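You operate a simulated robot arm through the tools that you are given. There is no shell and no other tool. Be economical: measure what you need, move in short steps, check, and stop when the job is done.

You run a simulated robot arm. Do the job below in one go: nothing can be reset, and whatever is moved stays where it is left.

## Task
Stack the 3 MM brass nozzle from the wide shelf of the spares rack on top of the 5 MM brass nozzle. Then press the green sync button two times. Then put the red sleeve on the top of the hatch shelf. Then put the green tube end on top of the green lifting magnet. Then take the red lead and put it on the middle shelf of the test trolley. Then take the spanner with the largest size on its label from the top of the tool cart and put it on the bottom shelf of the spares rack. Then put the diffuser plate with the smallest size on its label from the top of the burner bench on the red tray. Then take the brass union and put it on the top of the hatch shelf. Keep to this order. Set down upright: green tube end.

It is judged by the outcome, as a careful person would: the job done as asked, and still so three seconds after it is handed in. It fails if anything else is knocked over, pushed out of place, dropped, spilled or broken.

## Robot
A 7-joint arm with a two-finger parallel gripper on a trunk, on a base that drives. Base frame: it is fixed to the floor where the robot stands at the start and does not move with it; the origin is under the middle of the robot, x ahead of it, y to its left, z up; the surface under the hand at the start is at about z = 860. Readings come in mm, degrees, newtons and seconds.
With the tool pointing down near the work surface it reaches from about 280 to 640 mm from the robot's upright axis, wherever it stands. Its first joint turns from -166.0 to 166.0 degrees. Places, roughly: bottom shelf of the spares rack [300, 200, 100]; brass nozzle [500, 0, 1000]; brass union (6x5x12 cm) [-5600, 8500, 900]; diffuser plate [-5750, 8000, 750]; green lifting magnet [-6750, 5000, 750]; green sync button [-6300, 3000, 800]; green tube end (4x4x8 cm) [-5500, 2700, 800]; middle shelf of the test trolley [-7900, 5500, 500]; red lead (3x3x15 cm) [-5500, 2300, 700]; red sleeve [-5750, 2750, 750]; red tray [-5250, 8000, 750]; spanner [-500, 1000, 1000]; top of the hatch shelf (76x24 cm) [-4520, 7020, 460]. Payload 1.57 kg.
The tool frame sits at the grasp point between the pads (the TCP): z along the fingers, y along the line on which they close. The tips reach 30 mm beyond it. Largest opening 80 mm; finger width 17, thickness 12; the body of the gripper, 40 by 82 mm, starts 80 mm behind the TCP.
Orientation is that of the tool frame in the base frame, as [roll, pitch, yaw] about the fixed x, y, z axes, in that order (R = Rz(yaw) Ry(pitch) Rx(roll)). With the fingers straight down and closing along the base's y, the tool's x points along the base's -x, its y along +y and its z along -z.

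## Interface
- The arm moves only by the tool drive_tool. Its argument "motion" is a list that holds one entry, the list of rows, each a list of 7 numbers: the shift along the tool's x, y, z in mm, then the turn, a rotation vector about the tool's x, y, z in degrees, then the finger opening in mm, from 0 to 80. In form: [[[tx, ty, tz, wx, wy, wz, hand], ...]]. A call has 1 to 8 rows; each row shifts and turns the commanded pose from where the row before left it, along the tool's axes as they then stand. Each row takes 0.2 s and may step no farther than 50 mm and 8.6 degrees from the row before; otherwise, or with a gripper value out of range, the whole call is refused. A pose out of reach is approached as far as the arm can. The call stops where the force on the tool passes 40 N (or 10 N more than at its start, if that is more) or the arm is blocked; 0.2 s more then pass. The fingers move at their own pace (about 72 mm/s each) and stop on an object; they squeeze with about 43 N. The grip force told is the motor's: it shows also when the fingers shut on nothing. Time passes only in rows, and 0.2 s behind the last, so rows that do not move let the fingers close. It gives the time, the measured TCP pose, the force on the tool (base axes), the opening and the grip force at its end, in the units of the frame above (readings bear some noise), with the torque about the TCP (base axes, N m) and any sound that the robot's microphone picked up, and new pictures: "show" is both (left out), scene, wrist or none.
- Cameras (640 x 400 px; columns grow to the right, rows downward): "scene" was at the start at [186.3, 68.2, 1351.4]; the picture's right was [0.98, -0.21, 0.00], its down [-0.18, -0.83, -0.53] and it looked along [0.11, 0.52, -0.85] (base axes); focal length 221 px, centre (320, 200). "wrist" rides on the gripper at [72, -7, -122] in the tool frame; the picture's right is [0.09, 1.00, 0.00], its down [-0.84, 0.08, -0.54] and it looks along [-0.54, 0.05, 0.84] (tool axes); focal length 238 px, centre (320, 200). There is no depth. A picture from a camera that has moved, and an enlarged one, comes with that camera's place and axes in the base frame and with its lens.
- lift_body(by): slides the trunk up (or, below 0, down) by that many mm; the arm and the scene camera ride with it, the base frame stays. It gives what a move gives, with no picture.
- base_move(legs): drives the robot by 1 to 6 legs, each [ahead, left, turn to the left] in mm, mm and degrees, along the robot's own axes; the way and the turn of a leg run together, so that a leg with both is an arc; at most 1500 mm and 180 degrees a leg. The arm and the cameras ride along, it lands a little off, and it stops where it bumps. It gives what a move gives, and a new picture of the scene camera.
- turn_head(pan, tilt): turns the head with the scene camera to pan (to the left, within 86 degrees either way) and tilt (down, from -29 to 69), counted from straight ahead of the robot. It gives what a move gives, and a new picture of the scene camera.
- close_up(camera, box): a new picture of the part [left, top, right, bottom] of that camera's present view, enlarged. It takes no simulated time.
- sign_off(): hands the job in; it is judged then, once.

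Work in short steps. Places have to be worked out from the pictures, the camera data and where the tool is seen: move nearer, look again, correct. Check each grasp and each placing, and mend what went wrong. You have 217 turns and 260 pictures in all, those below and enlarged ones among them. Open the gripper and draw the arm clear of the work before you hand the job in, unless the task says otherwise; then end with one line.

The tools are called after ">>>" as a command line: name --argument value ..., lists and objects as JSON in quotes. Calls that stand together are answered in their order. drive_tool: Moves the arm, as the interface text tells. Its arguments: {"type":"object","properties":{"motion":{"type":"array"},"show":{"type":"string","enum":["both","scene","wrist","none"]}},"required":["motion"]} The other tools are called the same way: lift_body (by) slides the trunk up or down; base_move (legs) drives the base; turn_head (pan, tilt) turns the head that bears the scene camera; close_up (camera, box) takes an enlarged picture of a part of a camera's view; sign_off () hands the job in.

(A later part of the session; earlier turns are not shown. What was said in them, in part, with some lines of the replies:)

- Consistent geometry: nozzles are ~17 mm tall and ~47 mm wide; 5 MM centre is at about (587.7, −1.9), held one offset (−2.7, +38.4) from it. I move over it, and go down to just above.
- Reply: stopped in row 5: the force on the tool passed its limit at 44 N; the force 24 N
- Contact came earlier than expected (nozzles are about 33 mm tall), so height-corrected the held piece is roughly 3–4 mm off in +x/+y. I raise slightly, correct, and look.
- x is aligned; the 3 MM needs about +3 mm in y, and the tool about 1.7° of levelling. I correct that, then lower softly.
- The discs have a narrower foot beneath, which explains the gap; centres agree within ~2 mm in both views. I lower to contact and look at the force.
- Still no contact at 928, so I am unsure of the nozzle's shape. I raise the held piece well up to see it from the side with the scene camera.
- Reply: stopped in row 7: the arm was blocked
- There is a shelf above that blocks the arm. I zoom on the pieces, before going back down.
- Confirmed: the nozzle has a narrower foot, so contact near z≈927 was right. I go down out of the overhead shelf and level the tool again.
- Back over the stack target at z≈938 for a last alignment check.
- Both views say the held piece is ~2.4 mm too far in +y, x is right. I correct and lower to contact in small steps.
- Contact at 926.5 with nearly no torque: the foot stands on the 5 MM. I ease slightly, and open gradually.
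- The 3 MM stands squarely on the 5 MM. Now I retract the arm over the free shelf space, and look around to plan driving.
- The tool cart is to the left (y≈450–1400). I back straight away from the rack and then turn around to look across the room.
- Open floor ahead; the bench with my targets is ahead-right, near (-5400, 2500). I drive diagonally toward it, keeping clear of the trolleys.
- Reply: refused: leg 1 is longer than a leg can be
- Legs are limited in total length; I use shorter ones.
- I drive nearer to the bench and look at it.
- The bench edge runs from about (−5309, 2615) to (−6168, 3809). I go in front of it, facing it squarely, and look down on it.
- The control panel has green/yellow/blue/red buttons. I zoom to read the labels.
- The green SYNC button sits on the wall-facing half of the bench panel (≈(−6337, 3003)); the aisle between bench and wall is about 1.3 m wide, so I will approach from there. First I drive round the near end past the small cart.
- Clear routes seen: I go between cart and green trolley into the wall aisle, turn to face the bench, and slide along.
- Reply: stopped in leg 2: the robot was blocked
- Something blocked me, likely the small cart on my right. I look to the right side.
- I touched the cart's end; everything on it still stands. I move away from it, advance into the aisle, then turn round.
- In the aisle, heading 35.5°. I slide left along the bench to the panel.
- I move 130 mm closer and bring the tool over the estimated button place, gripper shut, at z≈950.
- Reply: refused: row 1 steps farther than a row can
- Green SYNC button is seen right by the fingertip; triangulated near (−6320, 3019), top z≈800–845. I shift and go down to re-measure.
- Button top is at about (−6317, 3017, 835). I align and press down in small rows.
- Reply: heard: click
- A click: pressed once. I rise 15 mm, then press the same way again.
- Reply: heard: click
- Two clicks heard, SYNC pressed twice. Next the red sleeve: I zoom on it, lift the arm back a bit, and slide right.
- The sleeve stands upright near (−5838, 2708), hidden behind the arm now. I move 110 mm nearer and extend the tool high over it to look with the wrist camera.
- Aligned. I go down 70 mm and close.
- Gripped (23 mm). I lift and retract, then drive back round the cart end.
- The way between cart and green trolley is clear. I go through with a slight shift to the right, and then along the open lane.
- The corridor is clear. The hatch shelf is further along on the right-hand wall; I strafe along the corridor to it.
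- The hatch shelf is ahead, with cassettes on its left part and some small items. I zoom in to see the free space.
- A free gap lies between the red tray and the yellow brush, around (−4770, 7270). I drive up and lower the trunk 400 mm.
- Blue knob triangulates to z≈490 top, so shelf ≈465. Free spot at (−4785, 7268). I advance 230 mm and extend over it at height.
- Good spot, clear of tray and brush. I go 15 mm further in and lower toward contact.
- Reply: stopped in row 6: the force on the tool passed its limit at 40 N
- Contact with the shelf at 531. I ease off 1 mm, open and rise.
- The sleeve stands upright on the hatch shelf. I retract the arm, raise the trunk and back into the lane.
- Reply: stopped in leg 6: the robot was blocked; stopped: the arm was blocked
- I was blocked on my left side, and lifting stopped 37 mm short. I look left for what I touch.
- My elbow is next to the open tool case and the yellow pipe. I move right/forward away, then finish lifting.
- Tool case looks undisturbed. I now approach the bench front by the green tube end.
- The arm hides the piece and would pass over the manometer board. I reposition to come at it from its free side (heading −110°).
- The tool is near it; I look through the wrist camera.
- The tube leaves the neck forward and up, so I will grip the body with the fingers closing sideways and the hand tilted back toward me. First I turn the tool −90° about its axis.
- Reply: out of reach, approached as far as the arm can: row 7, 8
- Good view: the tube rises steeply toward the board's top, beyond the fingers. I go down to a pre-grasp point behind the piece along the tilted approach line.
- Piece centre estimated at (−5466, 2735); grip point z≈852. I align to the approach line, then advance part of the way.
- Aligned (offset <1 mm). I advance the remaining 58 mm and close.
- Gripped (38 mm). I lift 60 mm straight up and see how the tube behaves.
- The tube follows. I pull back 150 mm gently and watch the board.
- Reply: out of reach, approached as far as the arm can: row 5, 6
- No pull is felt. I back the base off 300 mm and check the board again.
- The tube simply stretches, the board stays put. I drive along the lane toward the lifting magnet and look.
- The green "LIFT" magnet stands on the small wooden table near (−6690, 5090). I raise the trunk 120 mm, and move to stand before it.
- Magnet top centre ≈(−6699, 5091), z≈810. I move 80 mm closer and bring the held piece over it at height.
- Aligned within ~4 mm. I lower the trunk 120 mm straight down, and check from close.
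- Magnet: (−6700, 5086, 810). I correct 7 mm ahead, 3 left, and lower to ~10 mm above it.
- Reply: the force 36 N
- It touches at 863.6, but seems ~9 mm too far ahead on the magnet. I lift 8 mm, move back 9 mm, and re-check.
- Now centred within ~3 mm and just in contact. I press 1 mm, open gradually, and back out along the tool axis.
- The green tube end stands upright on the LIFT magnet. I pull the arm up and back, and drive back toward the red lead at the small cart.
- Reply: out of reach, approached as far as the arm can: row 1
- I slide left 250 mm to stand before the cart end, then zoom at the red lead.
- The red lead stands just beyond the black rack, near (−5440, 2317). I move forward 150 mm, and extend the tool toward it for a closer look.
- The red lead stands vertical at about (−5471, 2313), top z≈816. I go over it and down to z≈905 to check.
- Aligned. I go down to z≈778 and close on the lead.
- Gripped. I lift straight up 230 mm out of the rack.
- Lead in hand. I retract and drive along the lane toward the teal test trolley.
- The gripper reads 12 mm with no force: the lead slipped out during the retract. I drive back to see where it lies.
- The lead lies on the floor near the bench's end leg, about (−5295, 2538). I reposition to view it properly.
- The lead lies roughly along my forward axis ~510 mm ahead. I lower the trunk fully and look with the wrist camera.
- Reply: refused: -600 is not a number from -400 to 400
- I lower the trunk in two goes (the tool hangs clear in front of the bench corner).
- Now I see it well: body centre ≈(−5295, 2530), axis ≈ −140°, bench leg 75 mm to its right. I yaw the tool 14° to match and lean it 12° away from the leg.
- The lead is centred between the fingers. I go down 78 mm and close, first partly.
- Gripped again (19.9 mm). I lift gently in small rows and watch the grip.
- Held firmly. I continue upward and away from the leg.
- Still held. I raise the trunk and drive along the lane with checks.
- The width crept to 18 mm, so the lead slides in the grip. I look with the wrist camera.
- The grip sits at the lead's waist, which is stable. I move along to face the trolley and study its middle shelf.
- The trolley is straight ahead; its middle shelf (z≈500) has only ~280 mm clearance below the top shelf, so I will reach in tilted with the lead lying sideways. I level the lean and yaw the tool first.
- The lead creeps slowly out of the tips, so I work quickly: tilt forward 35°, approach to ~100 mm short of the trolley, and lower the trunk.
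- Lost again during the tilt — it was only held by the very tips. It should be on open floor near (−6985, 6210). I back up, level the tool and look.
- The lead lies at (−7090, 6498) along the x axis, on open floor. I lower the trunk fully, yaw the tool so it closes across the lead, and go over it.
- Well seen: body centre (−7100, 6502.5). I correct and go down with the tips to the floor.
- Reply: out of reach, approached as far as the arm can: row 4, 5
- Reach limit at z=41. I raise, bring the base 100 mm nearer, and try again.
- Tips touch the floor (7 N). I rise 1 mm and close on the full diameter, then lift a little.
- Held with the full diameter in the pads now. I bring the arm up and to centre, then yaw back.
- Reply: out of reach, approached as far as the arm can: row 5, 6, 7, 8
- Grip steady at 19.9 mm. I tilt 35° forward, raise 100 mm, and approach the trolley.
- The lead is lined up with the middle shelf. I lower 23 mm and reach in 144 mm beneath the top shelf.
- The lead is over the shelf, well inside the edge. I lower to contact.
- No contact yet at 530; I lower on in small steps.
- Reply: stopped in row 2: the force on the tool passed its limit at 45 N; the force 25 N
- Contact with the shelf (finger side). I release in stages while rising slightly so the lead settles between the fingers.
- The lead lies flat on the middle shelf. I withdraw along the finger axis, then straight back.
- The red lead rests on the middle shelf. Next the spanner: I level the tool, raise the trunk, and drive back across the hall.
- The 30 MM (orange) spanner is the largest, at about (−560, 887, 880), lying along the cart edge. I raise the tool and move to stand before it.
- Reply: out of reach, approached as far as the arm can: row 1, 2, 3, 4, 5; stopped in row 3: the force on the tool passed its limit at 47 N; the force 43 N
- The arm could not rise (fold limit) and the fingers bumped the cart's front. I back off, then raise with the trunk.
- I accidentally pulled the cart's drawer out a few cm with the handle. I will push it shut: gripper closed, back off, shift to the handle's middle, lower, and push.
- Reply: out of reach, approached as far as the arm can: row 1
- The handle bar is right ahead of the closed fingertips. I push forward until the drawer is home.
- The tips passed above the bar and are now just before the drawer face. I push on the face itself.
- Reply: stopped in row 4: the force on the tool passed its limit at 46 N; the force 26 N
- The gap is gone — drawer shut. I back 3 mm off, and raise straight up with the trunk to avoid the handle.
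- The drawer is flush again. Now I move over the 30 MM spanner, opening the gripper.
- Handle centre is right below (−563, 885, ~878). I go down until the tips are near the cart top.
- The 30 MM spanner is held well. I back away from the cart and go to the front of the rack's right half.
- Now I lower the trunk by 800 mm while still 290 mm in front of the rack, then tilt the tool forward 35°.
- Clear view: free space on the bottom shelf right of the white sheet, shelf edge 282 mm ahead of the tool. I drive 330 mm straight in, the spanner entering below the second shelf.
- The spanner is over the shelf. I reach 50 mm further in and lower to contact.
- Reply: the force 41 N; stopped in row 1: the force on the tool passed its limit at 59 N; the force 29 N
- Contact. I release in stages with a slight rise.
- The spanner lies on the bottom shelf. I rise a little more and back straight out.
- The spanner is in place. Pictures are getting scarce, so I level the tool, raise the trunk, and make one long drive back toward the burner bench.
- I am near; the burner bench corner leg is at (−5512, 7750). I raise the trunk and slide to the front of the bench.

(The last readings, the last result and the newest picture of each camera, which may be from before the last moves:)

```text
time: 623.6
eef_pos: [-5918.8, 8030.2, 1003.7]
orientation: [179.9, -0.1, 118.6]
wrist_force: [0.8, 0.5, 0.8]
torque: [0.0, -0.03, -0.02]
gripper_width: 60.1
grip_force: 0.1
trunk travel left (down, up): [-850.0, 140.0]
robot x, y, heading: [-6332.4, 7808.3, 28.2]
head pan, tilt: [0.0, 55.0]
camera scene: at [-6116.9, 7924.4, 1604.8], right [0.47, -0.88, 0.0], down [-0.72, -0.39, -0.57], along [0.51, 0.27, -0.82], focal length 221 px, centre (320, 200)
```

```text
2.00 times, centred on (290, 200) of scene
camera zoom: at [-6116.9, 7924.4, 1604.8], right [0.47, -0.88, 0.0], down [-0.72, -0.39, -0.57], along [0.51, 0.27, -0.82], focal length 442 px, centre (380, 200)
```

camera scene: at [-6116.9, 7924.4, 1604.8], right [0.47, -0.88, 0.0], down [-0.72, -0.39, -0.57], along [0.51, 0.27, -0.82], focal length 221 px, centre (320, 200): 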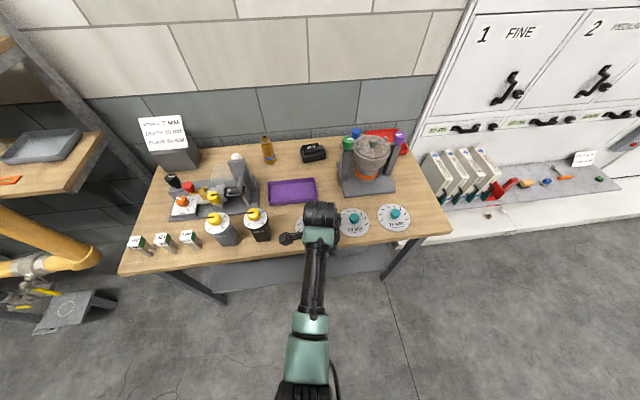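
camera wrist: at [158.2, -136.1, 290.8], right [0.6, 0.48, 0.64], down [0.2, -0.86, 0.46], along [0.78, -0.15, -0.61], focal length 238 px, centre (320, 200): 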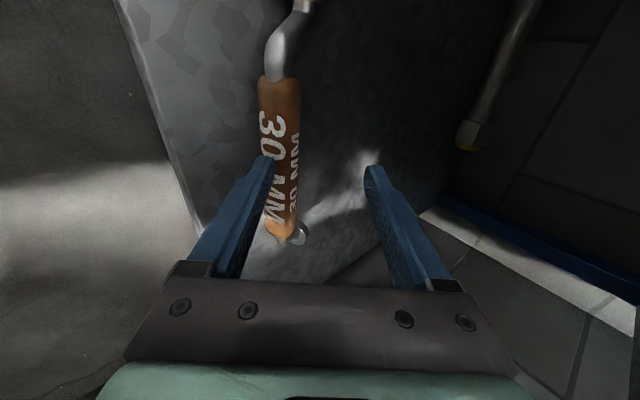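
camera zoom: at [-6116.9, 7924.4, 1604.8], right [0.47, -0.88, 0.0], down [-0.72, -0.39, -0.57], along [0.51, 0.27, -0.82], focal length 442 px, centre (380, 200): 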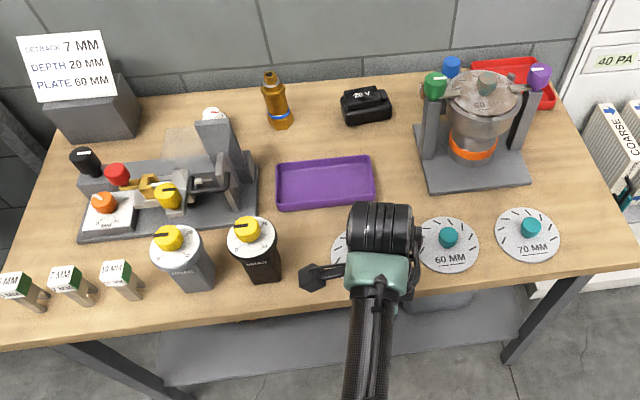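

Bench top is at z≈878. The leftmost diffuser (partly hidden) should be the smallest; the red tray lies behind the tank stand at ≈(−5225, 8036). I move over the left plate to read its label.

>>> base_move --legs '[[130, 55, 0]]'

>>> drive_tool --motion '[[[0, 20, 15, 0, 0, 0, 60]]]' --show "wrist"

```text
time: 624.9
eef_pos: [-5830.7, 8139.0, 1005.4]
orientation: [179.9, 0.0, 118.4]
wrist_force: [0.4, 0.0, 0.8]
torque: [0.0, 0.0, -0.05]
gripper_width: 59.8
grip_force: 0.1
trunk travel left (down, up): [-850.0, 140.0]
robot x, y, heading: [-6237.4, 7918.1, 28.2]
head pan, tilt: [0.0, 55.0]
camera scene: at [-6027.6, 8034.1, 1604.9], right [0.47, -0.88, 0.0], down [-0.72, -0.39, -0.57], along [0.51, 0.27, -0.82], focal length 221 px, centre (320, 200)
```

scene: 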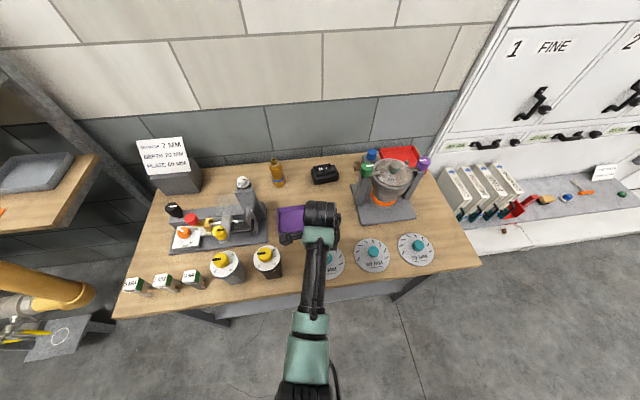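

```text
time: 625.3
eef_pos: [-5811.0, 8149.4, 989.3]
orientation: [179.9, 0.0, 118.5]
wrist_force: [-1.1, -0.4, 0.5]
torque: [-0.02, -0.04, 0.01]
gripper_width: 60.3
grip_force: 0.1
trunk travel left (down, up): [-850.0, 140.0]
robot x, y, heading: [-6242.3, 7922.4, 28.1]
head pan, tilt: [0.0, 55.0]
camera wrist: at [-5852.7, 8208.4, 1112.8], right [0.83, 0.56, 0.0], down [0.47, -0.7, 0.54], along [0.3, -0.45, -0.84], focal length 238 px, centre (320, 200)
```

wrist: 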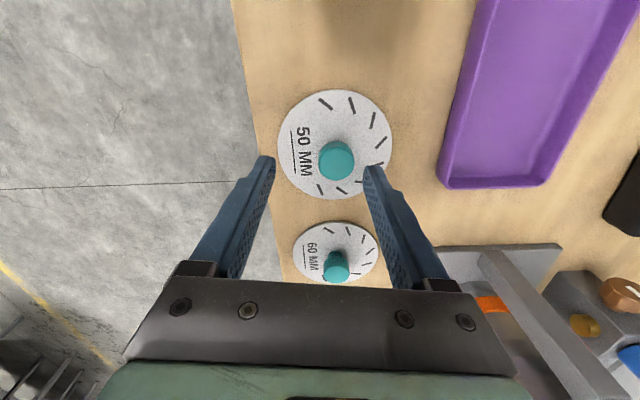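

Label reads 50 MM — the smallest. I centre on its teal knob and descend carefully until the tips almost touch the plate.

>>> drive_tool --motion '[[[-12, 15, 25, 0, 0, 0, 60], [0, 0, 25, 0, 0, 0, 60], [0, 0, 8, 0, 0, 0, 60], [0, 0, 4, 0, 0, 0, 60], [0, 0, 3, 0, 0, 0, 60], [0, 0, 3, 0, 0, 0, 60]]]' --show "wrist"

```text
time: 626.7
eef_pos: [-5792.6, 8145.3, 921.7]
orientation: [179.9, 0.1, 118.4]
wrist_force: [0.2, 0.9, -0.6]
torque: [0.02, 0.02, -0.01]
gripper_width: 60.0
grip_force: 0.1
trunk travel left (down, up): [-850.0, 140.0]
robot x, y, heading: [-6243.8, 7923.9, 28.1]
head pan, tilt: [0.0, 55.0]
camera wrist: at [-5832.5, 8205.8, 1044.3], right [0.83, 0.55, 0.0], down [0.47, -0.7, 0.54], along [0.3, -0.45, -0.84], focal length 238 px, centre (320, 200)
```

wrist: 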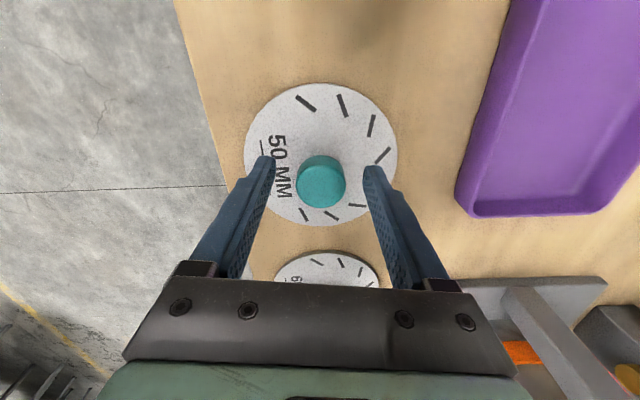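

>>> drive_tool --motion '[[[0, 0, 4, 0, 0, 0, 60], [0, 0, 3, 0, 0, 0, 60], [0, 0, 2, 0, 0, 0, 60], [0, 0, 0, 0, 0, 0, 45], [0, 0, 0, 0, 0, 0, 20], [0, 0, 0, 0, 0, 0, 15], [0, 0, 0, 0, 0, 0, 15]]]' --show "none"

>>> drive_tool --motion '[[[0, 0, -15, 0, 0, 0, 15], [0, 0, -30, 0, 0, 0, 15], [0, 0, -35, 0, 0, 0, 15], [0, -40, -10, 0, 0, 0, 15]]]' --show "wrist"

```text
time: 628.3
eef_pos: [-5792.5, 8146.2, 912.1]
orientation: [179.8, 0.1, 118.4]
wrist_force: [0.4, 0.9, -0.2]
torque: [0.02, -0.01, 0.01]
gripper_width: 34.9
grip_force: 42.3
trunk travel left (down, up): [-850.0, 140.0]
robot x, y, heading: [-6242.8, 7919.2, 28.1]
head pan, tilt: [0.0, 55.0]
```

```text
time: 629.3
eef_pos: [-5831.5, 8129.4, 1001.9]
orientation: [179.9, 0.0, 118.4]
wrist_force: [-0.5, 0.2, -3.0]
torque: [0.03, -0.02, 0.03]
gripper_width: 34.4
grip_force: 42.3
trunk travel left (down, up): [-850.0, 140.0]
robot x, y, heading: [-6242.7, 7920.3, 28.1]
head pan, tilt: [0.0, 55.0]
camera wrist: at [-5872.0, 8188.3, 1123.8], right [0.83, 0.56, 0.0], down [0.47, -0.7, 0.54], along [0.3, -0.45, -0.84], focal length 238 px, centre (320, 200)
```

wrist: 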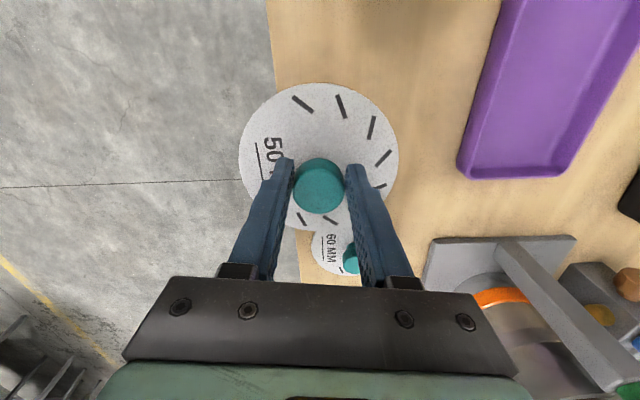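

Plate held by its knob. I back off and go round to the free corner right of the bench, turning to face the tray.

>>> base_move --legs '[[-300, 0, 0], [0, -925, 0], [0, 0, 45], [500, -498, 0]]'

```text
time: 641.3
eef_pos: [-5300.0, 7726.9, 999.3]
orientation: [179.9, 0.0, 162.9]
wrist_force: [1.6, 0.1, -2.1]
torque: [0.0, 0.01, 0.0]
gripper_width: 34.6
grip_force: 41.9
trunk travel left (down, up): [-850.0, 140.0]
robot x, y, heading: [-5445.5, 7284.2, 72.3]
head pan, tilt: [0.0, 55.0]
camera scene: at [-5372.6, 7519.3, 1604.8], right [0.95, -0.3, 0.0], down [-0.25, -0.78, -0.57], along [0.17, 0.55, -0.82], focal length 221 px, centre (320, 200)
```

scene: 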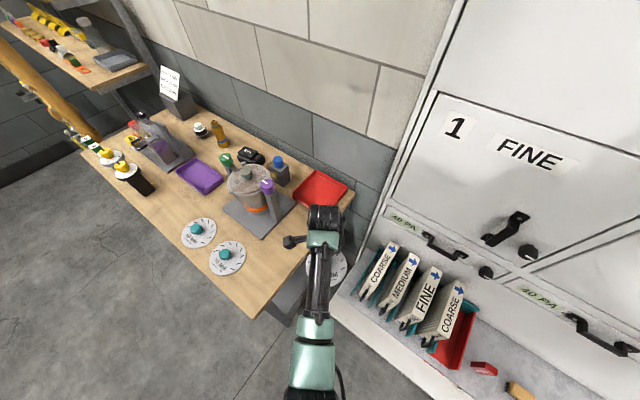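

The tray is clearly reachable from here. I advance 200 mm and extend over it.

>>> base_move --legs '[[200, 0, 0]]'

>>> drive_tool --motion '[[[0, 43, 0, 0, 0, 0, 15], [0, 43, 0, 0, 0, 0, 15], [0, 42, 0, 0, 0, 0, 15], [0, 0, 0, 0, 0, 0, 15]]]' --show "wrist"

```text
time: 642.9
eef_pos: [-5244.5, 7911.2, 1000.8]
orientation: [179.9, 0.0, 163.2]
wrist_force: [0.5, -1.0, -2.9]
torque: [0.04, 0.05, -0.01]
gripper_width: 34.6
grip_force: 41.9
trunk travel left (down, up): [-850.0, 140.0]
robot x, y, heading: [-5388.6, 7475.7, 72.8]
head pan, tilt: [0.0, 55.0]
camera scene: at [-5315.4, 7705.6, 1604.8], right [0.96, -0.3, 0.0], down [-0.24, -0.78, -0.57], along [0.17, 0.55, -0.82], focal length 221 px, centre (320, 200)
```

scene: 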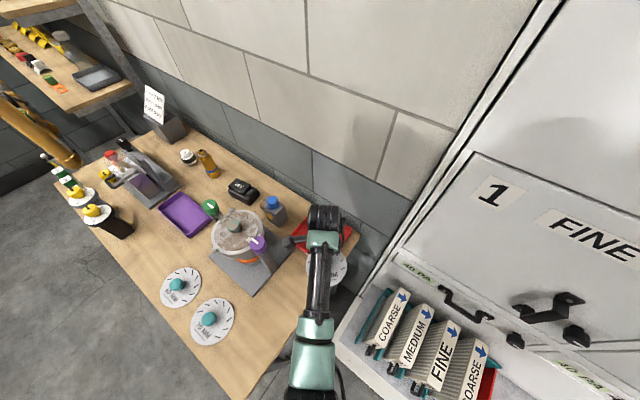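

```text
time: 643.9
eef_pos: [-5201.8, 8032.9, 999.4]
orientation: [179.8, 0.1, 163.2]
wrist_force: [0.2, 0.2, -2.2]
torque: [0.0, 0.03, -0.01]
gripper_width: 34.7
grip_force: 42.5
trunk travel left (down, up): [-850.0, 140.0]
robot x, y, heading: [-5388.3, 7477.4, 72.8]
head pan, tilt: [0.0, 55.0]
camera wrist: at [-5273.4, 8046.0, 1122.3], right [0.2, 0.98, 0.0], down [0.82, -0.17, 0.54], along [0.53, -0.11, -0.84], focal length 238 px, centre (320, 200)
```

wrist: 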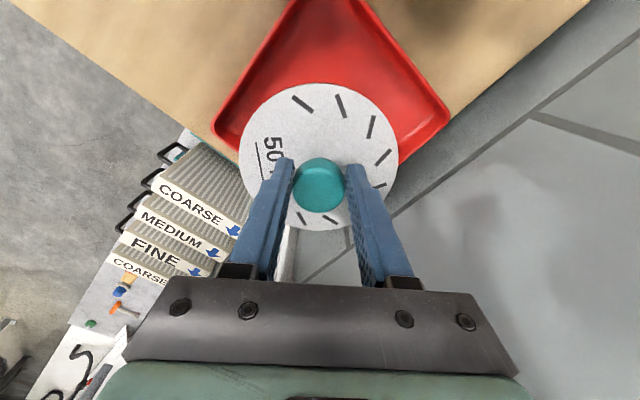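

The tray centre is at (−5219, 8042); I correct 19 mm and lower the plate into it.

>>> drive_tool --motion '[[[19, 3.5, 0, 0, 0, 0, 15], [0, 0, 35, 0, 0, 0, 15], [0, 0, 33, 0, 0, 0, 15], [0, 0, 4, 0, 0, 0, 15], [0, 0, 3, 0, 0, 0, 15], [0, 0, 3, 0, 0, 0, 15], [0, 0, 2, 0, 0, 0, 15], [0, 0, 2, 0, 0, 0, 15]]]' --show "wrist"

```text
time: 645.7
eef_pos: [-5225.1, 8023.1, 933.4]
orientation: [180.0, 0.0, 163.1]
wrist_force: [0.2, -0.2, -1.9]
torque: [0.04, 0.0, 0.03]
gripper_width: 34.5
grip_force: 42.5
out of reach, approached as far as the arm can: row 2, 3, 5, 8
trunk travel left (down, up): [-850.0, 140.0]
robot x, y, heading: [-5388.2, 7474.1, 72.6]
head pan, tilt: [0.0, 55.0]
camera wrist: at [-5294.9, 8037.1, 1057.0], right [0.2, 0.98, 0.0], down [0.82, -0.17, 0.54], along [0.53, -0.11, -0.84], focal length 238 px, centre (320, 200)
```

wrist: 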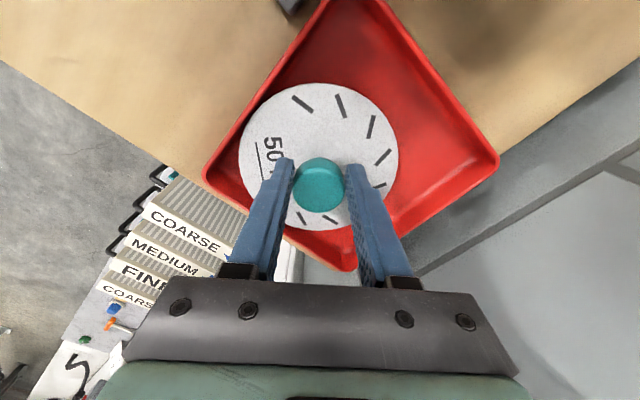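

The arm is at its reach limit with the trunk this high. I raise the tool 50 mm, shift into place, and lower with the trunk instead.

>>> drive_tool --motion '[[[0, 0, -25, 0, 0, 0, 15], [0, 0, -25, 0, 0, 0, 15], [-9, 22, 0, 0, 0, 0, 15], [0, 0, 0, 0, 0, 0, 15]]]' --show "none"

>>> lift_body --by -60

```text
time: 646.7
eef_pos: [-5207.4, 8044.9, 981.8]
orientation: [-179.9, -0.1, 163.1]
wrist_force: [-0.1, 1.0, -1.8]
torque: [0.01, 0.01, -0.01]
gripper_width: 34.5
grip_force: 42.3
out of reach, approached as far as the arm can: row 1, 2, 3
trunk travel left (down, up): [-850.0, 140.0]
robot x, y, heading: [-5390.8, 7471.4, 72.6]
head pan, tilt: [0.0, 55.0]
```

```text
time: 647.7
eef_pos: [-5208.1, 8044.9, 921.7]
orientation: [179.9, 0.0, 163.2]
wrist_force: [0.3, -0.1, -2.2]
torque: [0.03, 0.03, 0.02]
gripper_width: 34.8
grip_force: 41.7
trunk travel left (down, up): [-790.0, 200.0]
robot x, y, heading: [-5392.5, 7474.0, 73.0]
head pan, tilt: [0.0, 55.0]
```

At (−5208, 8045, 922), just above. I lower the last millimetres to contact and then open.

>>> drive_tool --motion '[[[0, 0, 2, 0, 0, 0, 15], [0, 0, 2, 0, 0, 0, 15], [0, 0, 2, 0, 0, 0, 15], [0, 0, 2, 0, 0, 0, 15]]]' --show "wrist"

```text
time: 648.7
eef_pos: [-5208.5, 8044.3, 919.3]
orientation: [179.4, 0.0, 163.2]
wrist_force: [-1.5, 2.9, 20.1]
torque: [-0.36, -0.15, 0.1]
gripper_width: 34.4
grip_force: 42.3
trunk travel left (down, up): [-790.0, 200.0]
robot x, y, heading: [-5388.8, 7473.3, 72.6]
head pan, tilt: [0.0, 55.0]
camera wrist: at [-5279.1, 8056.9, 1041.6], right [0.2, 0.98, 0.01], down [0.82, -0.17, 0.54], along [0.53, -0.1, -0.84], focal length 238 px, centre (320, 200)
```

wrist: 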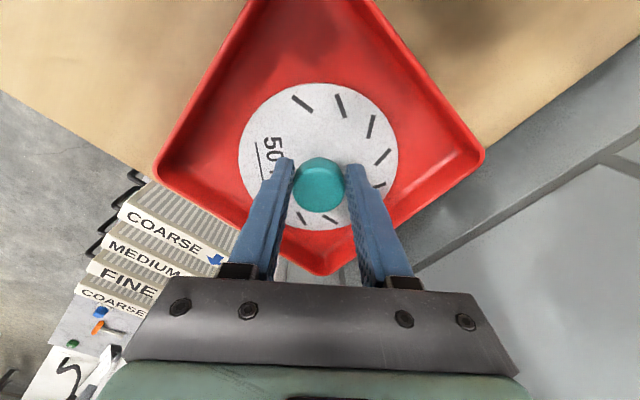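

The plate sits centred in the red tray. I open, rise clear, retract, and drive round to face the brass union from the front.

>>> drive_tool --motion '[[[0, 0, -0.7, 0, 0, 0, 25], [0, 0, 0, 0, 0, 0, 38], [0, 0, 0, 0, 0, 0, 50], [0, 0, 0, 0, 0, 0, 60], [0, 0, -30, 0, 0, 0, 60], [0, 0, -40, 0, 0, 0, 60], [0, -20, -40, 0, 0, 0, 60], [0, -45, 0, 0, 0, 0, 60]]]' --show "wrist"

>>> base_move --legs '[[-200, 0, 0], [-500, 498, 0], [0, 0, -45], [154, 1105, 0]]'

```text
time: 650.5
eef_pos: [-5227.8, 7979.9, 1025.3]
orientation: [179.9, 0.0, 163.3]
wrist_force: [-0.3, -0.7, 0.8]
torque: [0.02, 0.0, 0.0]
gripper_width: 60.0
grip_force: 0.1
trunk travel left (down, up): [-790.0, 200.0]
robot x, y, heading: [-5390.9, 7472.6, 72.9]
head pan, tilt: [0.0, 55.0]
camera wrist: at [-5298.6, 7994.3, 1147.8], right [0.2, 0.98, 0.0], down [0.82, -0.17, 0.54], along [0.53, -0.11, -0.84], focal length 238 px, centre (320, 200)
```

wrist: 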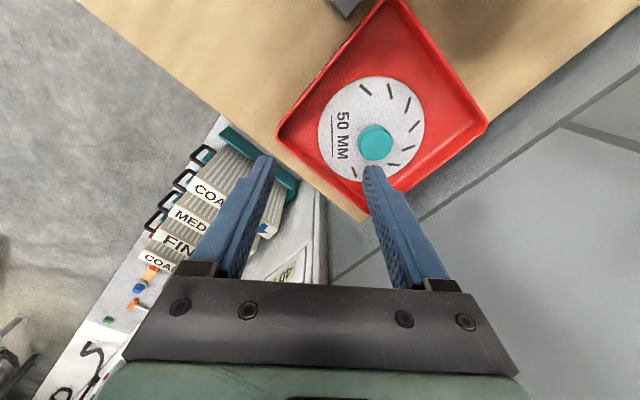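

```text
time: 663.0
eef_pos: [-5988.2, 8220.6, 1024.2]
orientation: [179.9, 0.1, 116.1]
wrist_force: [0.3, 0.0, -0.6]
torque: [0.01, 0.01, -0.04]
gripper_width: 60.1
grip_force: 0.0
trunk travel left (down, up): [-790.0, 200.0]
robot x, y, heading: [-6472.2, 7992.9, 26.0]
head pan, tilt: [0.0, 55.0]
camera scene: at [-6250.7, 8098.3, 1544.8], right [0.44, -0.9, 0.0], down [-0.74, -0.36, -0.57], along [0.52, 0.25, -0.82], focal length 221 px, centre (320, 200)
```

scene: 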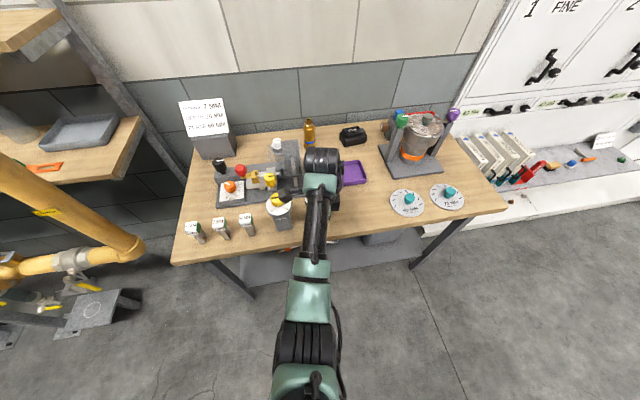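

Plate is settled in the tray. Now the union at ≈(−5570, 8475): I turn the tool so the fingers close sideways, tilt it, and move up to the bench.

>>> drive_tool --motion '[[[0, -45, -10, 0, 0, 0, 70], [0, 0, 0, 0, 0, -8.5, 76], [0, 0, 0, 0, 0, -8.5, 76], [0, 0, 0, 0, 0, -8.5, 76], [0, 0, 0, 0, 0, -8.5, 76], [0, 0, 0, 0, 0, -8.5, 76], [0, 0, 0, 0, 0, -8.5, 76], [0, 0, 0, 0, 0, -8.5, 76]]]' --show "none"

>>> drive_tool --motion '[[[0, 0, 0, 0, 0, -8.5, 76], [0, 0, 0, 0, 0, -8.5, 76], [0, 0, 0, 0, 0, -8.5, 76], [0, 0, 0, 0, 0, -5, 76], [0, 0, 0, 0, -8, 0, 76], [0, 0, 0, 0, -8, 0, 76], [0, 0, 0, 0, -8, 0, 76], [0, 0, 0, 0, -8, 0, 76]]]' --show "none"

>>> base_move --legs '[[325, 38, 0]]'

>>> close_up --camera "wrist" --box '[0, 0, 640, 400]'

```text
time: 664.8
eef_pos: [-6027.6, 8201.0, 1033.5]
orientation: [-179.9, 0.0, 175.9]
wrist_force: [-0.3, -0.9, 0.5]
torque: [0.01, 0.01, 0.03]
gripper_width: 75.9
grip_force: 0.0
out of reach, approached as far as the arm can: row 1
trunk travel left (down, up): [-790.0, 200.0]
robot x, y, heading: [-6468.3, 7992.3, 25.7]
head pan, tilt: [0.0, 55.0]
```

```text
time: 666.6
eef_pos: [-6029.8, 8201.6, 1034.8]
orientation: [179.9, 32.1, -153.8]
wrist_force: [0.0, 0.4, 0.2]
torque: [0.03, -0.02, 0.01]
gripper_width: 76.1
grip_force: 0.1
trunk travel left (down, up): [-790.0, 200.0]
robot x, y, heading: [-6470.6, 7990.6, 25.8]
head pan, tilt: [0.0, 55.0]
```

```text
time: 668.3
eef_pos: [-5860.3, 8310.9, 1033.4]
orientation: [180.0, 30.4, -153.2]
wrist_force: [-5.0, -2.4, 6.0]
torque: [0.22, 0.11, 0.25]
gripper_width: 75.0
grip_force: 0.2
trunk travel left (down, up): [-790.0, 200.0]
robot x, y, heading: [-6292.4, 8103.3, 25.9]
head pan, tilt: [0.0, 55.0]
stopped in leg 1: the force on the tool passed its limit at 221 N (the readings are from after the stop); the commanded pose is now the measured one
camera scene: at [-6074.1, 8211.7, 1545.0], right [0.43, -0.9, 0.0], down [-0.74, -0.36, -0.57], along [0.52, 0.25, -0.82], focal length 221 px, centre (320, 200)
```

scene: 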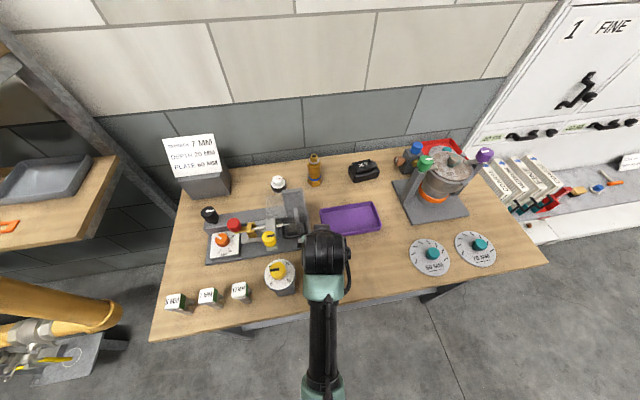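

```text
1.00 times, centred on (320, 200) of wrist (not enlarged: the box is as wide or as high as the picture)
camera zoom: at [-5967.7, 8249.0, 1103.8], right [-0.52, 0.85, -0.05], down [0.36, 0.27, 0.89], along [0.77, 0.45, -0.45], focal length 238 px, centre (320, 200)
```

zoom: 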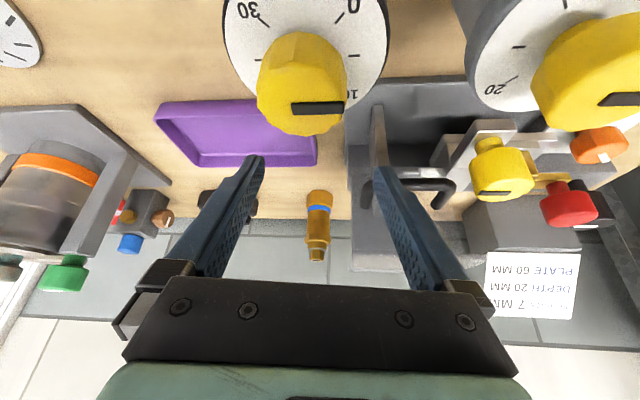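

The left finger touched the pipette frame; things look undisturbed. I raise 100 mm, level the tool and turn it back (closing front–back is slimmer here), then advance.

>>> lift_body --by 110

>>> drive_tool --motion '[[[0, 0, 0, 0, 8, 0, 76], [0, 0, 0, 0, 8, 0, 76], [0, 0, 0, 0, 8, 0, 76], [0, 0, 0, 0, 6.4, 0, 76], [0, 0, 0, 0, 0, 8.5, 76], [0, 0, 0, 0, 0, 8.5, 76], [0, 0, 0, 0, 0, 8.5, 76], [0, 0, 0, 0, 0, 8.5, 76]]]' --show "none"

>>> drive_tool --motion '[[[0, 0, 0, 0, 0, 8.5, 76], [0, 0, 0, 0, 0, 8.5, 76], [0, 0, 0, 0, 0, 8.5, 76], [0, 0, 0, 0, 0, 8.5, 76], [0, 0, 0, 0, 0, 8.5, 76], [0, 0, 0, 0, 0, 8.5, 76], [0, 0, 0, 0, 0, 4, 76]]]' --show "none"

```text
time: 669.7
eef_pos: [-5859.4, 8312.8, 1142.4]
orientation: [-180.0, 30.2, -153.1]
wrist_force: [-0.3, -0.6, -0.5]
torque: [0.03, -0.02, 0.0]
gripper_width: 76.1
grip_force: 0.0
trunk travel left (down, up): [-900.0, 90.0]
robot x, y, heading: [-6291.3, 8107.3, 25.7]
head pan, tilt: [0.0, 55.0]
```

```text
time: 671.5
eef_pos: [-5859.1, 8312.2, 1142.9]
orientation: [-179.8, 0.0, 172.8]
wrist_force: [-0.1, -1.1, -0.3]
torque: [0.01, 0.02, 0.01]
gripper_width: 76.0
grip_force: 0.1
out of reach, approached as far as the arm can: row 4
trunk travel left (down, up): [-900.0, 90.0]
robot x, y, heading: [-6292.2, 8105.9, 25.8]
head pan, tilt: [0.0, 55.0]
```

```text
time: 673.1
eef_pos: [-5859.2, 8311.3, 1144.4]
orientation: [-179.9, 0.0, 117.8]
wrist_force: [0.0, 0.2, 0.3]
torque: [-0.02, -0.01, 0.02]
gripper_width: 76.0
grip_force: 0.1
trunk travel left (down, up): [-900.0, 90.0]
robot x, y, heading: [-6292.8, 8104.8, 25.8]
head pan, tilt: [0.0, 55.0]
```

>>> base_move --legs '[[175, 15, 0]]'

>>> drive_tool --motion '[[[0, 45, 0, 0, 0, 0, 76], [0, 45, 0, 0, 0, 0, 76], [0, 45, 0, 0, 0, 0, 76], [0, 20, 0, 0, 0, 0, 76], [0, 0, 0, 0, 0, 0, 76]]]' --show "wrist"

```text
time: 674.6
eef_pos: [-5706.1, 8406.2, 1143.6]
orientation: [-179.9, 0.0, 118.2]
wrist_force: [0.6, -0.6, -0.1]
torque: [0.05, -0.06, 0.0]
gripper_width: 76.1
grip_force: 0.2
trunk travel left (down, up): [-900.0, 90.0]
robot x, y, heading: [-6140.9, 8197.6, 26.2]
head pan, tilt: [0.0, 55.0]
camera scene: at [-5920.7, 8305.2, 1654.9], right [0.44, -0.9, 0.0], down [-0.74, -0.36, -0.57], along [0.52, 0.25, -0.82], focal length 221 px, centre (320, 200)
```

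scene: 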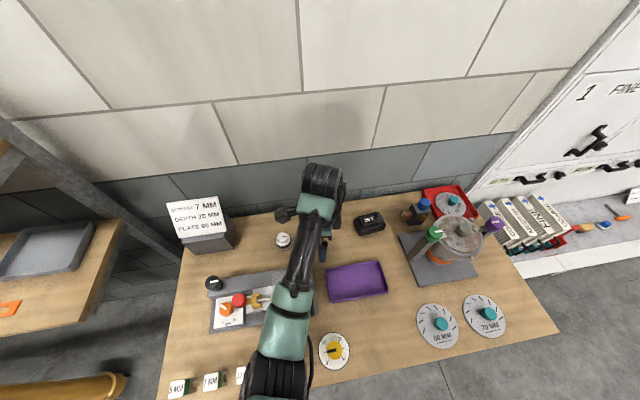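

```text
time: 675.8
eef_pos: [-5569.3, 8478.9, 1146.1]
orientation: [-179.9, 0.1, 118.3]
wrist_force: [-0.8, 0.1, -0.6]
torque: [0.01, 0.06, -0.02]
gripper_width: 75.9
grip_force: 0.1
trunk travel left (down, up): [-900.0, 90.0]
robot x, y, heading: [-6138.6, 8199.5, 26.2]
head pan, tilt: [0.0, 55.0]
camera wrist: at [-5609.3, 8538.4, 1268.5], right [0.83, 0.55, 0.0], down [0.46, -0.7, 0.54], along [0.3, -0.45, -0.84], focal length 238 px, centre (320, 200)
```

wrist: 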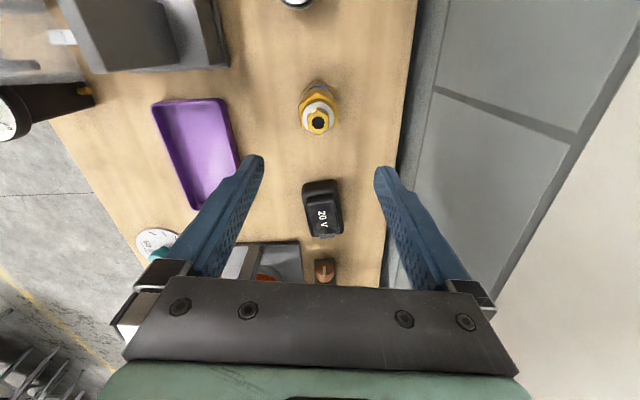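

The tool is right over the union (top ≈(−5573, 8479)). I lower the trunk straight down 190 mm and check.

>>> lift_body --by -190

>>> close_up --camera "wrist" --box '[0, 0, 640, 400]'

```text
time: 677.9
eef_pos: [-5569.3, 8478.8, 956.1]
orientation: [-180.0, -0.1, 118.1]
wrist_force: [0.3, 0.3, 0.6]
torque: [0.02, -0.01, 0.0]
gripper_width: 76.0
grip_force: 0.1
trunk travel left (down, up): [-710.0, 280.0]
robot x, y, heading: [-6138.5, 8195.6, 26.2]
head pan, tilt: [0.0, 55.0]
```

```text
1.00 times, centred on (320, 200) of wrist (not enlarged: the box is as wide or as high as the picture)
camera zoom: at [-5609.8, 8538.4, 1078.4], right [0.83, 0.55, 0.0], down [0.47, -0.7, 0.54], along [0.3, -0.45, -0.84], focal length 238 px, centre (320, 200)
```

zoom: 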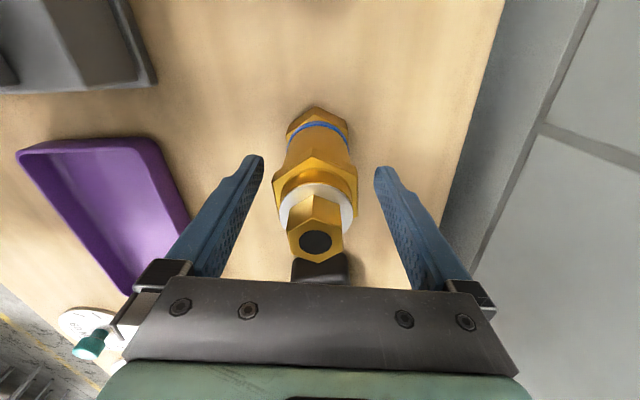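

>>> close_up --camera "wrist" --box '[250, 90, 390, 280]'

```text
2.11 times, centred on (320, 185) of wrist
camera zoom: at [-5609.8, 8538.4, 1078.4], right [0.83, 0.55, 0.0], down [0.47, -0.7, 0.54], along [0.3, -0.45, -0.84], focal length 502 px, centre (320, 232)
```

zoom: 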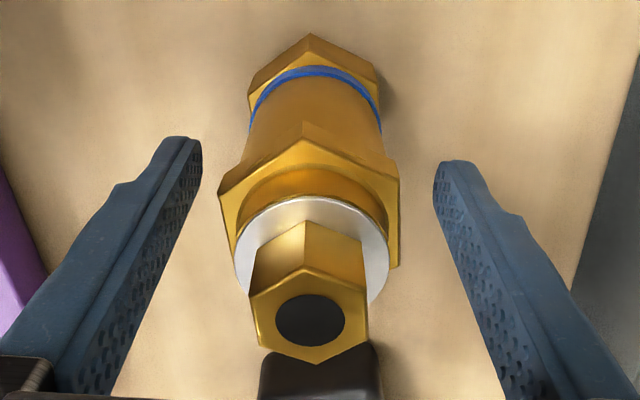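

The hex flats face the fingers, at pad height. I close and lift with the trunk.

>>> drive_tool --motion '[[[0, 0, 0, 0, 0, 0, 64], [0, 0, 0, 0, 0, 0, 50], [0, 0, 0, 0, 0, 0, 30], [0, 0, 0, 0, 0, 0, 25], [0, 0, 0, 0, 0, 0, 25]]]' --show "none"

>>> lift_body --by 200

```text
time: 679.1
eef_pos: [-5570.3, 8479.6, 955.0]
orientation: [-179.8, 0.0, 118.3]
wrist_force: [-1.2, -1.7, -0.2]
torque: [-0.01, 0.1, 0.03]
gripper_width: 47.0
grip_force: 42.8
trunk travel left (down, up): [-710.0, 280.0]
robot x, y, heading: [-6137.4, 8198.3, 25.9]
head pan, tilt: [0.0, 55.0]
```

```text
time: 681.2
eef_pos: [-5569.5, 8478.3, 1155.4]
orientation: [-179.7, 0.0, 118.4]
wrist_force: [-0.2, -0.4, -6.1]
torque: [0.0, -0.01, 0.02]
gripper_width: 46.7
grip_force: 42.9
trunk travel left (down, up): [-910.0, 80.0]
robot x, y, heading: [-6140.9, 8198.5, 25.9]
head pan, tilt: [0.0, 55.0]
```

Union held (47 mm, 6 N). I retract, back away from the bench and drive to the hatch shelf's free right part.

>>> base_move --legs '[[-450, 0, 0], [100, -1400, 0], [400, -742, 10]]'

>>> drive_tool --motion '[[[0, -40, 0, 0, 0, 0, 25], [0, -40, 0, 0, 0, 0, 25], [0, -40, 0, 0, 0, 0, 25], [0, -30, 0, 0, 0, 0, 25]]]' --show "none"

>>> lift_body --by -400

```text
time: 694.6
eef_pos: [-4598.3, 6705.9, 1155.1]
orientation: [-179.8, -0.1, 126.8]
wrist_force: [-0.2, 0.5, -5.5]
torque: [0.03, -0.05, 0.0]
gripper_width: 46.0
grip_force: 43.4
trunk travel left (down, up): [-910.0, 80.0]
robot x, y, heading: [-5121.2, 6342.0, 34.6]
head pan, tilt: [0.0, 55.0]
camera scene: at [-4918.7, 6482.5, 1664.7], right [0.57, -0.82, 0.0], down [-0.67, -0.47, -0.57], along [0.47, 0.33, -0.82], focal length 221 px, centre (320, 200)
```

scene: 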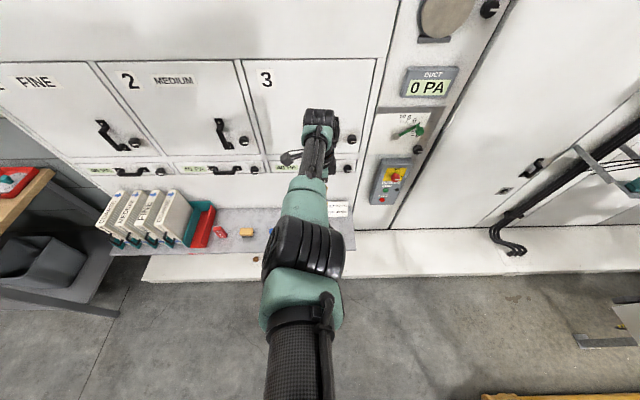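

```text
time: 695.6
eef_pos: [-4721.7, 6616.1, 1154.6]
orientation: [-179.7, 0.0, 126.9]
wrist_force: [0.3, 0.1, -5.7]
torque: [-0.01, -0.02, 0.0]
gripper_width: 46.2
grip_force: 43.2
trunk travel left (down, up): [-910.0, 80.0]
robot x, y, heading: [-5117.2, 6341.8, 34.8]
head pan, tilt: [0.0, 55.0]
```

```text
time: 699.5
eef_pos: [-4719.6, 6615.5, 754.3]
orientation: [-179.8, -0.1, 126.9]
wrist_force: [-0.6, -1.0, -5.3]
torque: [-0.04, -0.02, 0.01]
gripper_width: 46.2
grip_force: 42.5
trunk travel left (down, up): [-510.0, 480.0]
robot x, y, heading: [-5121.1, 6341.6, 34.7]
head pan, tilt: [0.0, 55.0]
```

>>> base_move --legs '[[285, 0, 0]]'

>>> drive_tool --motion '[[[0, 20, 0, 0, 0, 0, 25], [0, 18, 0, 0, 0, 0, 25], [0, 0, 0, 0, 0, 0, 25]]]' --show "wrist"

```text
time: 701.4
eef_pos: [-4488.6, 6781.2, 753.8]
orientation: [-179.8, 0.0, 127.0]
wrist_force: [-0.4, 0.8, -6.7]
torque: [-0.04, 0.0, -0.02]
gripper_width: 46.0
grip_force: 42.8
trunk travel left (down, up): [-510.0, 480.0]
robot x, y, heading: [-4887.6, 6503.4, 35.0]
head pan, tilt: [0.0, 55.0]
camera scene: at [-4685.7, 6646.1, 1264.6], right [0.57, -0.82, 0.0], down [-0.67, -0.47, -0.57], along [0.47, 0.33, -0.82], focal length 221 px, centre (320, 200)
```

scene: 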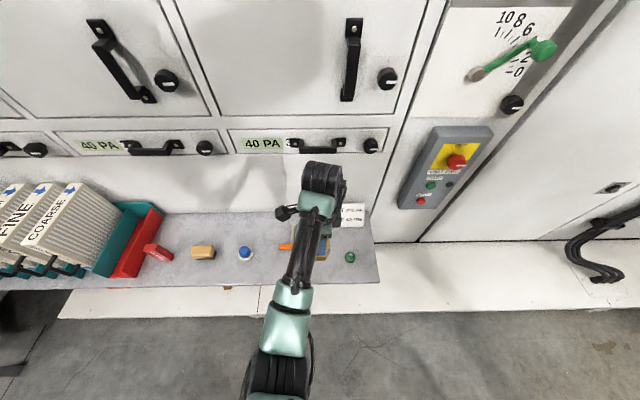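

```text
time: 702.2
eef_pos: [-4458.6, 6803.9, 752.5]
orientation: [-179.9, 0.0, 127.1]
wrist_force: [-0.1, 0.0, -5.8]
torque: [-0.01, -0.01, -0.02]
gripper_width: 45.9
grip_force: 42.5
trunk travel left (down, up): [-510.0, 480.0]
robot x, y, heading: [-4888.5, 6511.3, 35.0]
head pan, tilt: [0.0, 55.0]
camera wrist: at [-4506.9, 6856.5, 876.7], right [0.74, 0.67, 0.0], down [0.57, -0.62, 0.54], along [0.36, -0.4, -0.84], focal length 238 px, centre (320, 200)
```

wrist: 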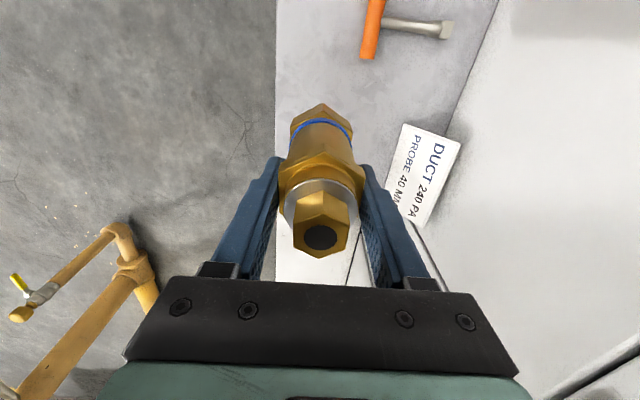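

The landing spot is clear (hammer, card, cap each ≥100 mm away). I go 20 mm further in and lower with the trunk, then feel for contact.

>>> drive_tool --motion '[[[0, 20, 0, 0, 0, 0, 25], [0, 0, 0, 0, 0, 0, 25]]]' --show "none"

>>> lift_body --by -195

>>> drive_tool --motion '[[[0, 0, 2, 0, 0, 0, 25], [0, 0, 2, 0, 0, 0, 25], [0, 0, 2, 0, 0, 0, 25], [0, 0, 2, 0, 0, 0, 25], [0, 0, 2, 0, 0, 0, 25]]]' --show "wrist"

```text
time: 702.8
eef_pos: [-4442.0, 6814.8, 755.2]
orientation: [-179.8, 0.0, 127.0]
wrist_force: [0.5, 0.3, -5.6]
torque: [0.02, -0.01, 0.0]
gripper_width: 45.9
grip_force: 43.3
trunk travel left (down, up): [-510.0, 480.0]
robot x, y, heading: [-4883.5, 6505.9, 35.1]
head pan, tilt: [0.0, 55.0]
```

```text
time: 705.0
eef_pos: [-4442.1, 6814.2, 558.8]
orientation: [-179.8, 0.1, 127.0]
wrist_force: [0.2, -0.3, -6.3]
torque: [0.0, -0.01, 0.02]
gripper_width: 45.9
grip_force: 42.6
trunk travel left (down, up): [-315.0, 675.0]
robot x, y, heading: [-4885.4, 6506.3, 34.9]
head pan, tilt: [0.0, 55.0]
```

```text
time: 706.2
eef_pos: [-4441.0, 6814.4, 554.0]
orientation: [179.7, 0.1, 127.2]
wrist_force: [-5.5, -6.8, 38.0]
torque: [-0.81, 1.16, 0.31]
gripper_width: 45.4
grip_force: 43.5
trunk travel left (down, up): [-315.0, 675.0]
robot x, y, heading: [-4889.8, 6508.2, 35.3]
head pan, tilt: [0.0, 55.0]
camera wrist: at [-4490.9, 6866.6, 677.5], right [0.74, 0.67, 0.0], down [0.56, -0.62, 0.54], along [0.37, -0.4, -0.84], focal length 238 px, centre (320, 200)
```

wrist: 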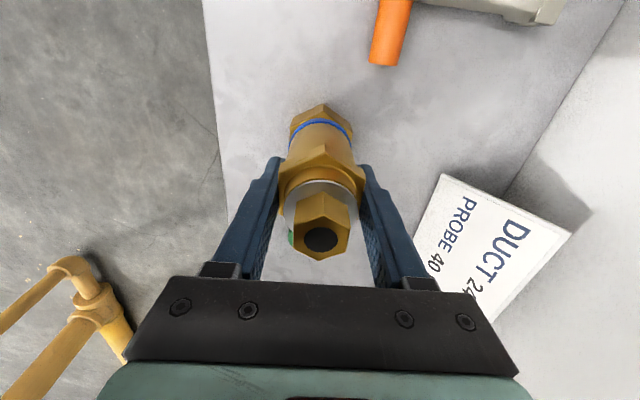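

Contact (38 N). I ease 2 mm, open just enough, and rise straight up.

>>> drive_tool --motion '[[[0, 0, -3, 0, 0, 0, 30], [0, 0, 0, 0, 0, 0, 45], [0, 0, 0, 0, 0, 0, 50], [0, 0, 0, 0, 0, 0, 58], [0, 0, 0, 0, 0, 0, 60], [0, 0, 0, 0, 0, 0, 60]]]' --show "wrist"

```text
time: 707.6
eef_pos: [-4442.8, 6814.4, 552.5]
orientation: [-179.7, 0.0, 127.2]
wrist_force: [0.1, -0.5, 0.1]
torque: [-0.01, 0.03, 0.03]
gripper_width: 60.0
grip_force: 0.1
trunk travel left (down, up): [-315.0, 675.0]
robot x, y, heading: [-4890.7, 6508.1, 35.0]
head pan, tilt: [0.0, 55.0]
camera wrist: at [-4490.9, 6867.2, 675.4], right [0.74, 0.67, 0.0], down [0.57, -0.62, 0.54], along [0.36, -0.4, -0.84], focal length 238 px, centre (320, 200)
```

wrist: 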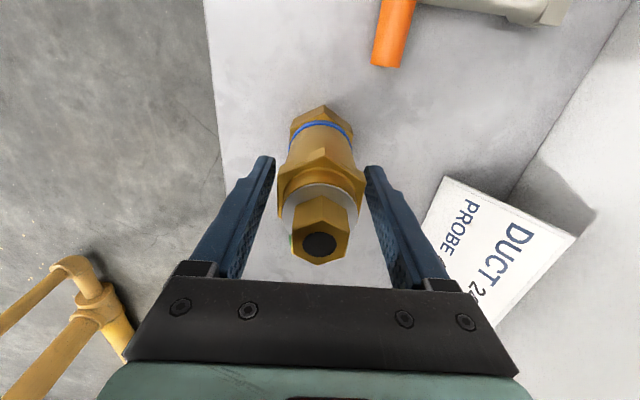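

The union stands upright by itself. I raise straight up, then back away and take a last look.

>>> lift_body --by 260

>>> base_move --legs '[[-500, 0, 0]]'

>>> close_up --camera "scene" --box '[140, 60, 440, 250]'

```text
time: 710.2
eef_pos: [-4442.3, 6814.2, 812.9]
orientation: [-179.8, 0.0, 127.0]
wrist_force: [0.0, 0.1, 0.8]
torque: [0.01, -0.03, -0.02]
gripper_width: 60.1
grip_force: 0.0
trunk travel left (down, up): [-575.0, 415.0]
robot x, y, heading: [-4887.8, 6508.5, 35.0]
head pan, tilt: [0.0, 55.0]
```

```text
time: 713.1
eef_pos: [-4845.8, 6531.1, 812.4]
orientation: [-179.7, 0.0, 127.0]
wrist_force: [0.0, -0.3, 0.2]
torque: [-0.01, -0.01, -0.01]
gripper_width: 60.1
grip_force: 0.0
trunk travel left (down, up): [-575.0, 415.0]
robot x, y, heading: [-5290.6, 6220.4, 34.6]
head pan, tilt: [0.0, 55.0]
camera scene: at [-5089.4, 6363.2, 1329.9], right [0.57, -0.82, 0.0], down [-0.67, -0.47, -0.57], along [0.47, 0.33, -0.82], focal length 221 px, centre (320, 200)
```

scene: 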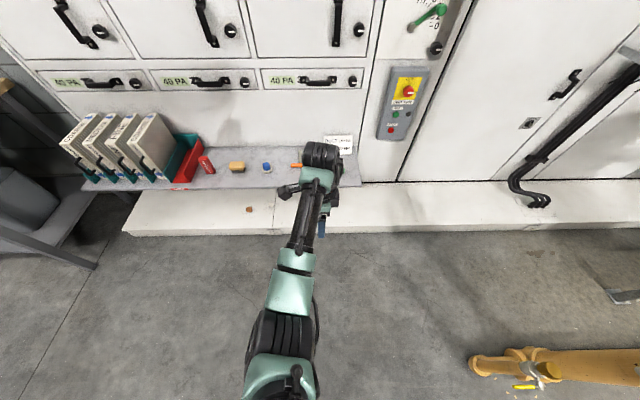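

```text
2.11 times, centred on (290, 155) of scene
camera zoom: at [-5089.4, 6363.2, 1329.9], right [0.57, -0.82, 0.0], down [-0.67, -0.47, -0.57], along [0.47, 0.33, -0.82], focal length 465 px, centre (383, 295)
```

zoom: 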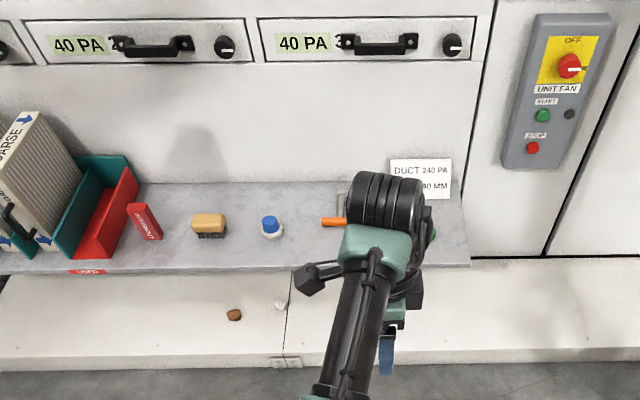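

>>> base_move --legs '[[-150, 350, 0]]'

>>> close_up --camera "scene" --box '[200, 60, 500, 230]'

```text
time: 715.5
eef_pos: [-5156.0, 6724.9, 812.2]
orientation: [-179.8, 0.0, 126.9]
wrist_force: [-0.3, 0.5, -0.5]
torque: [-0.01, 0.01, -0.01]
gripper_width: 60.0
grip_force: 0.0
trunk travel left (down, up): [-575.0, 415.0]
robot x, y, heading: [-5602.3, 6419.6, 34.7]
head pan, tilt: [0.0, 55.0]
camera scene: at [-5400.6, 6557.9, 1329.9], right [0.57, -0.82, 0.0], down [-0.67, -0.47, -0.57], along [0.47, 0.33, -0.82], focal length 221 px, centre (320, 200)
```

scene: 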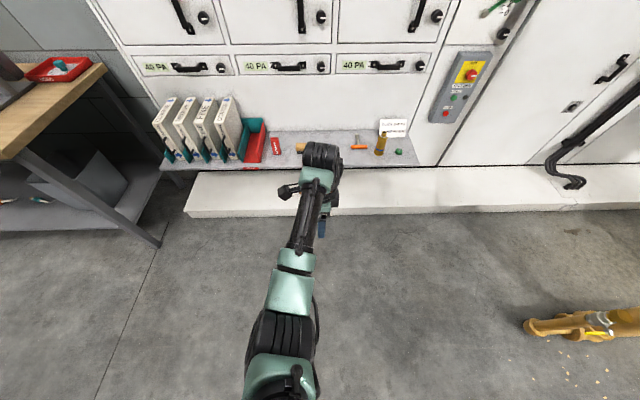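

```text
2.13 times, centred on (350, 145) of scene
camera zoom: at [-5400.6, 6557.9, 1329.9], right [0.57, -0.82, 0.0], down [-0.67, -0.47, -0.57], along [0.47, 0.33, -0.82], focal length 471 px, centre (256, 317)
```

zoom: 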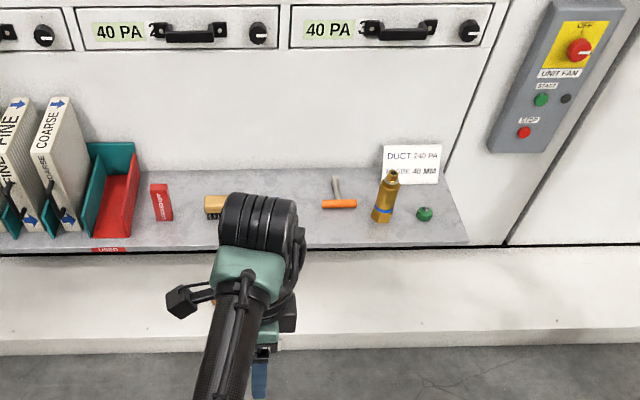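

The union stands upright on the hatch shelf next to the sleeve, and the plate sits in the red tray. The gripper is open and the arm is clear, so I hand in.

>>> sign_off

```text
The job is handed in.
```

All eight steps were done in the order asked, but not cleanly. The red lead fell to the floor twice on the way to the trolley, its cable no longer shows attached to it, I pulled the tool cart's drawer out and pushed it shut, and I bumped two carts and the burner bench; nothing looked displaced afterwards.
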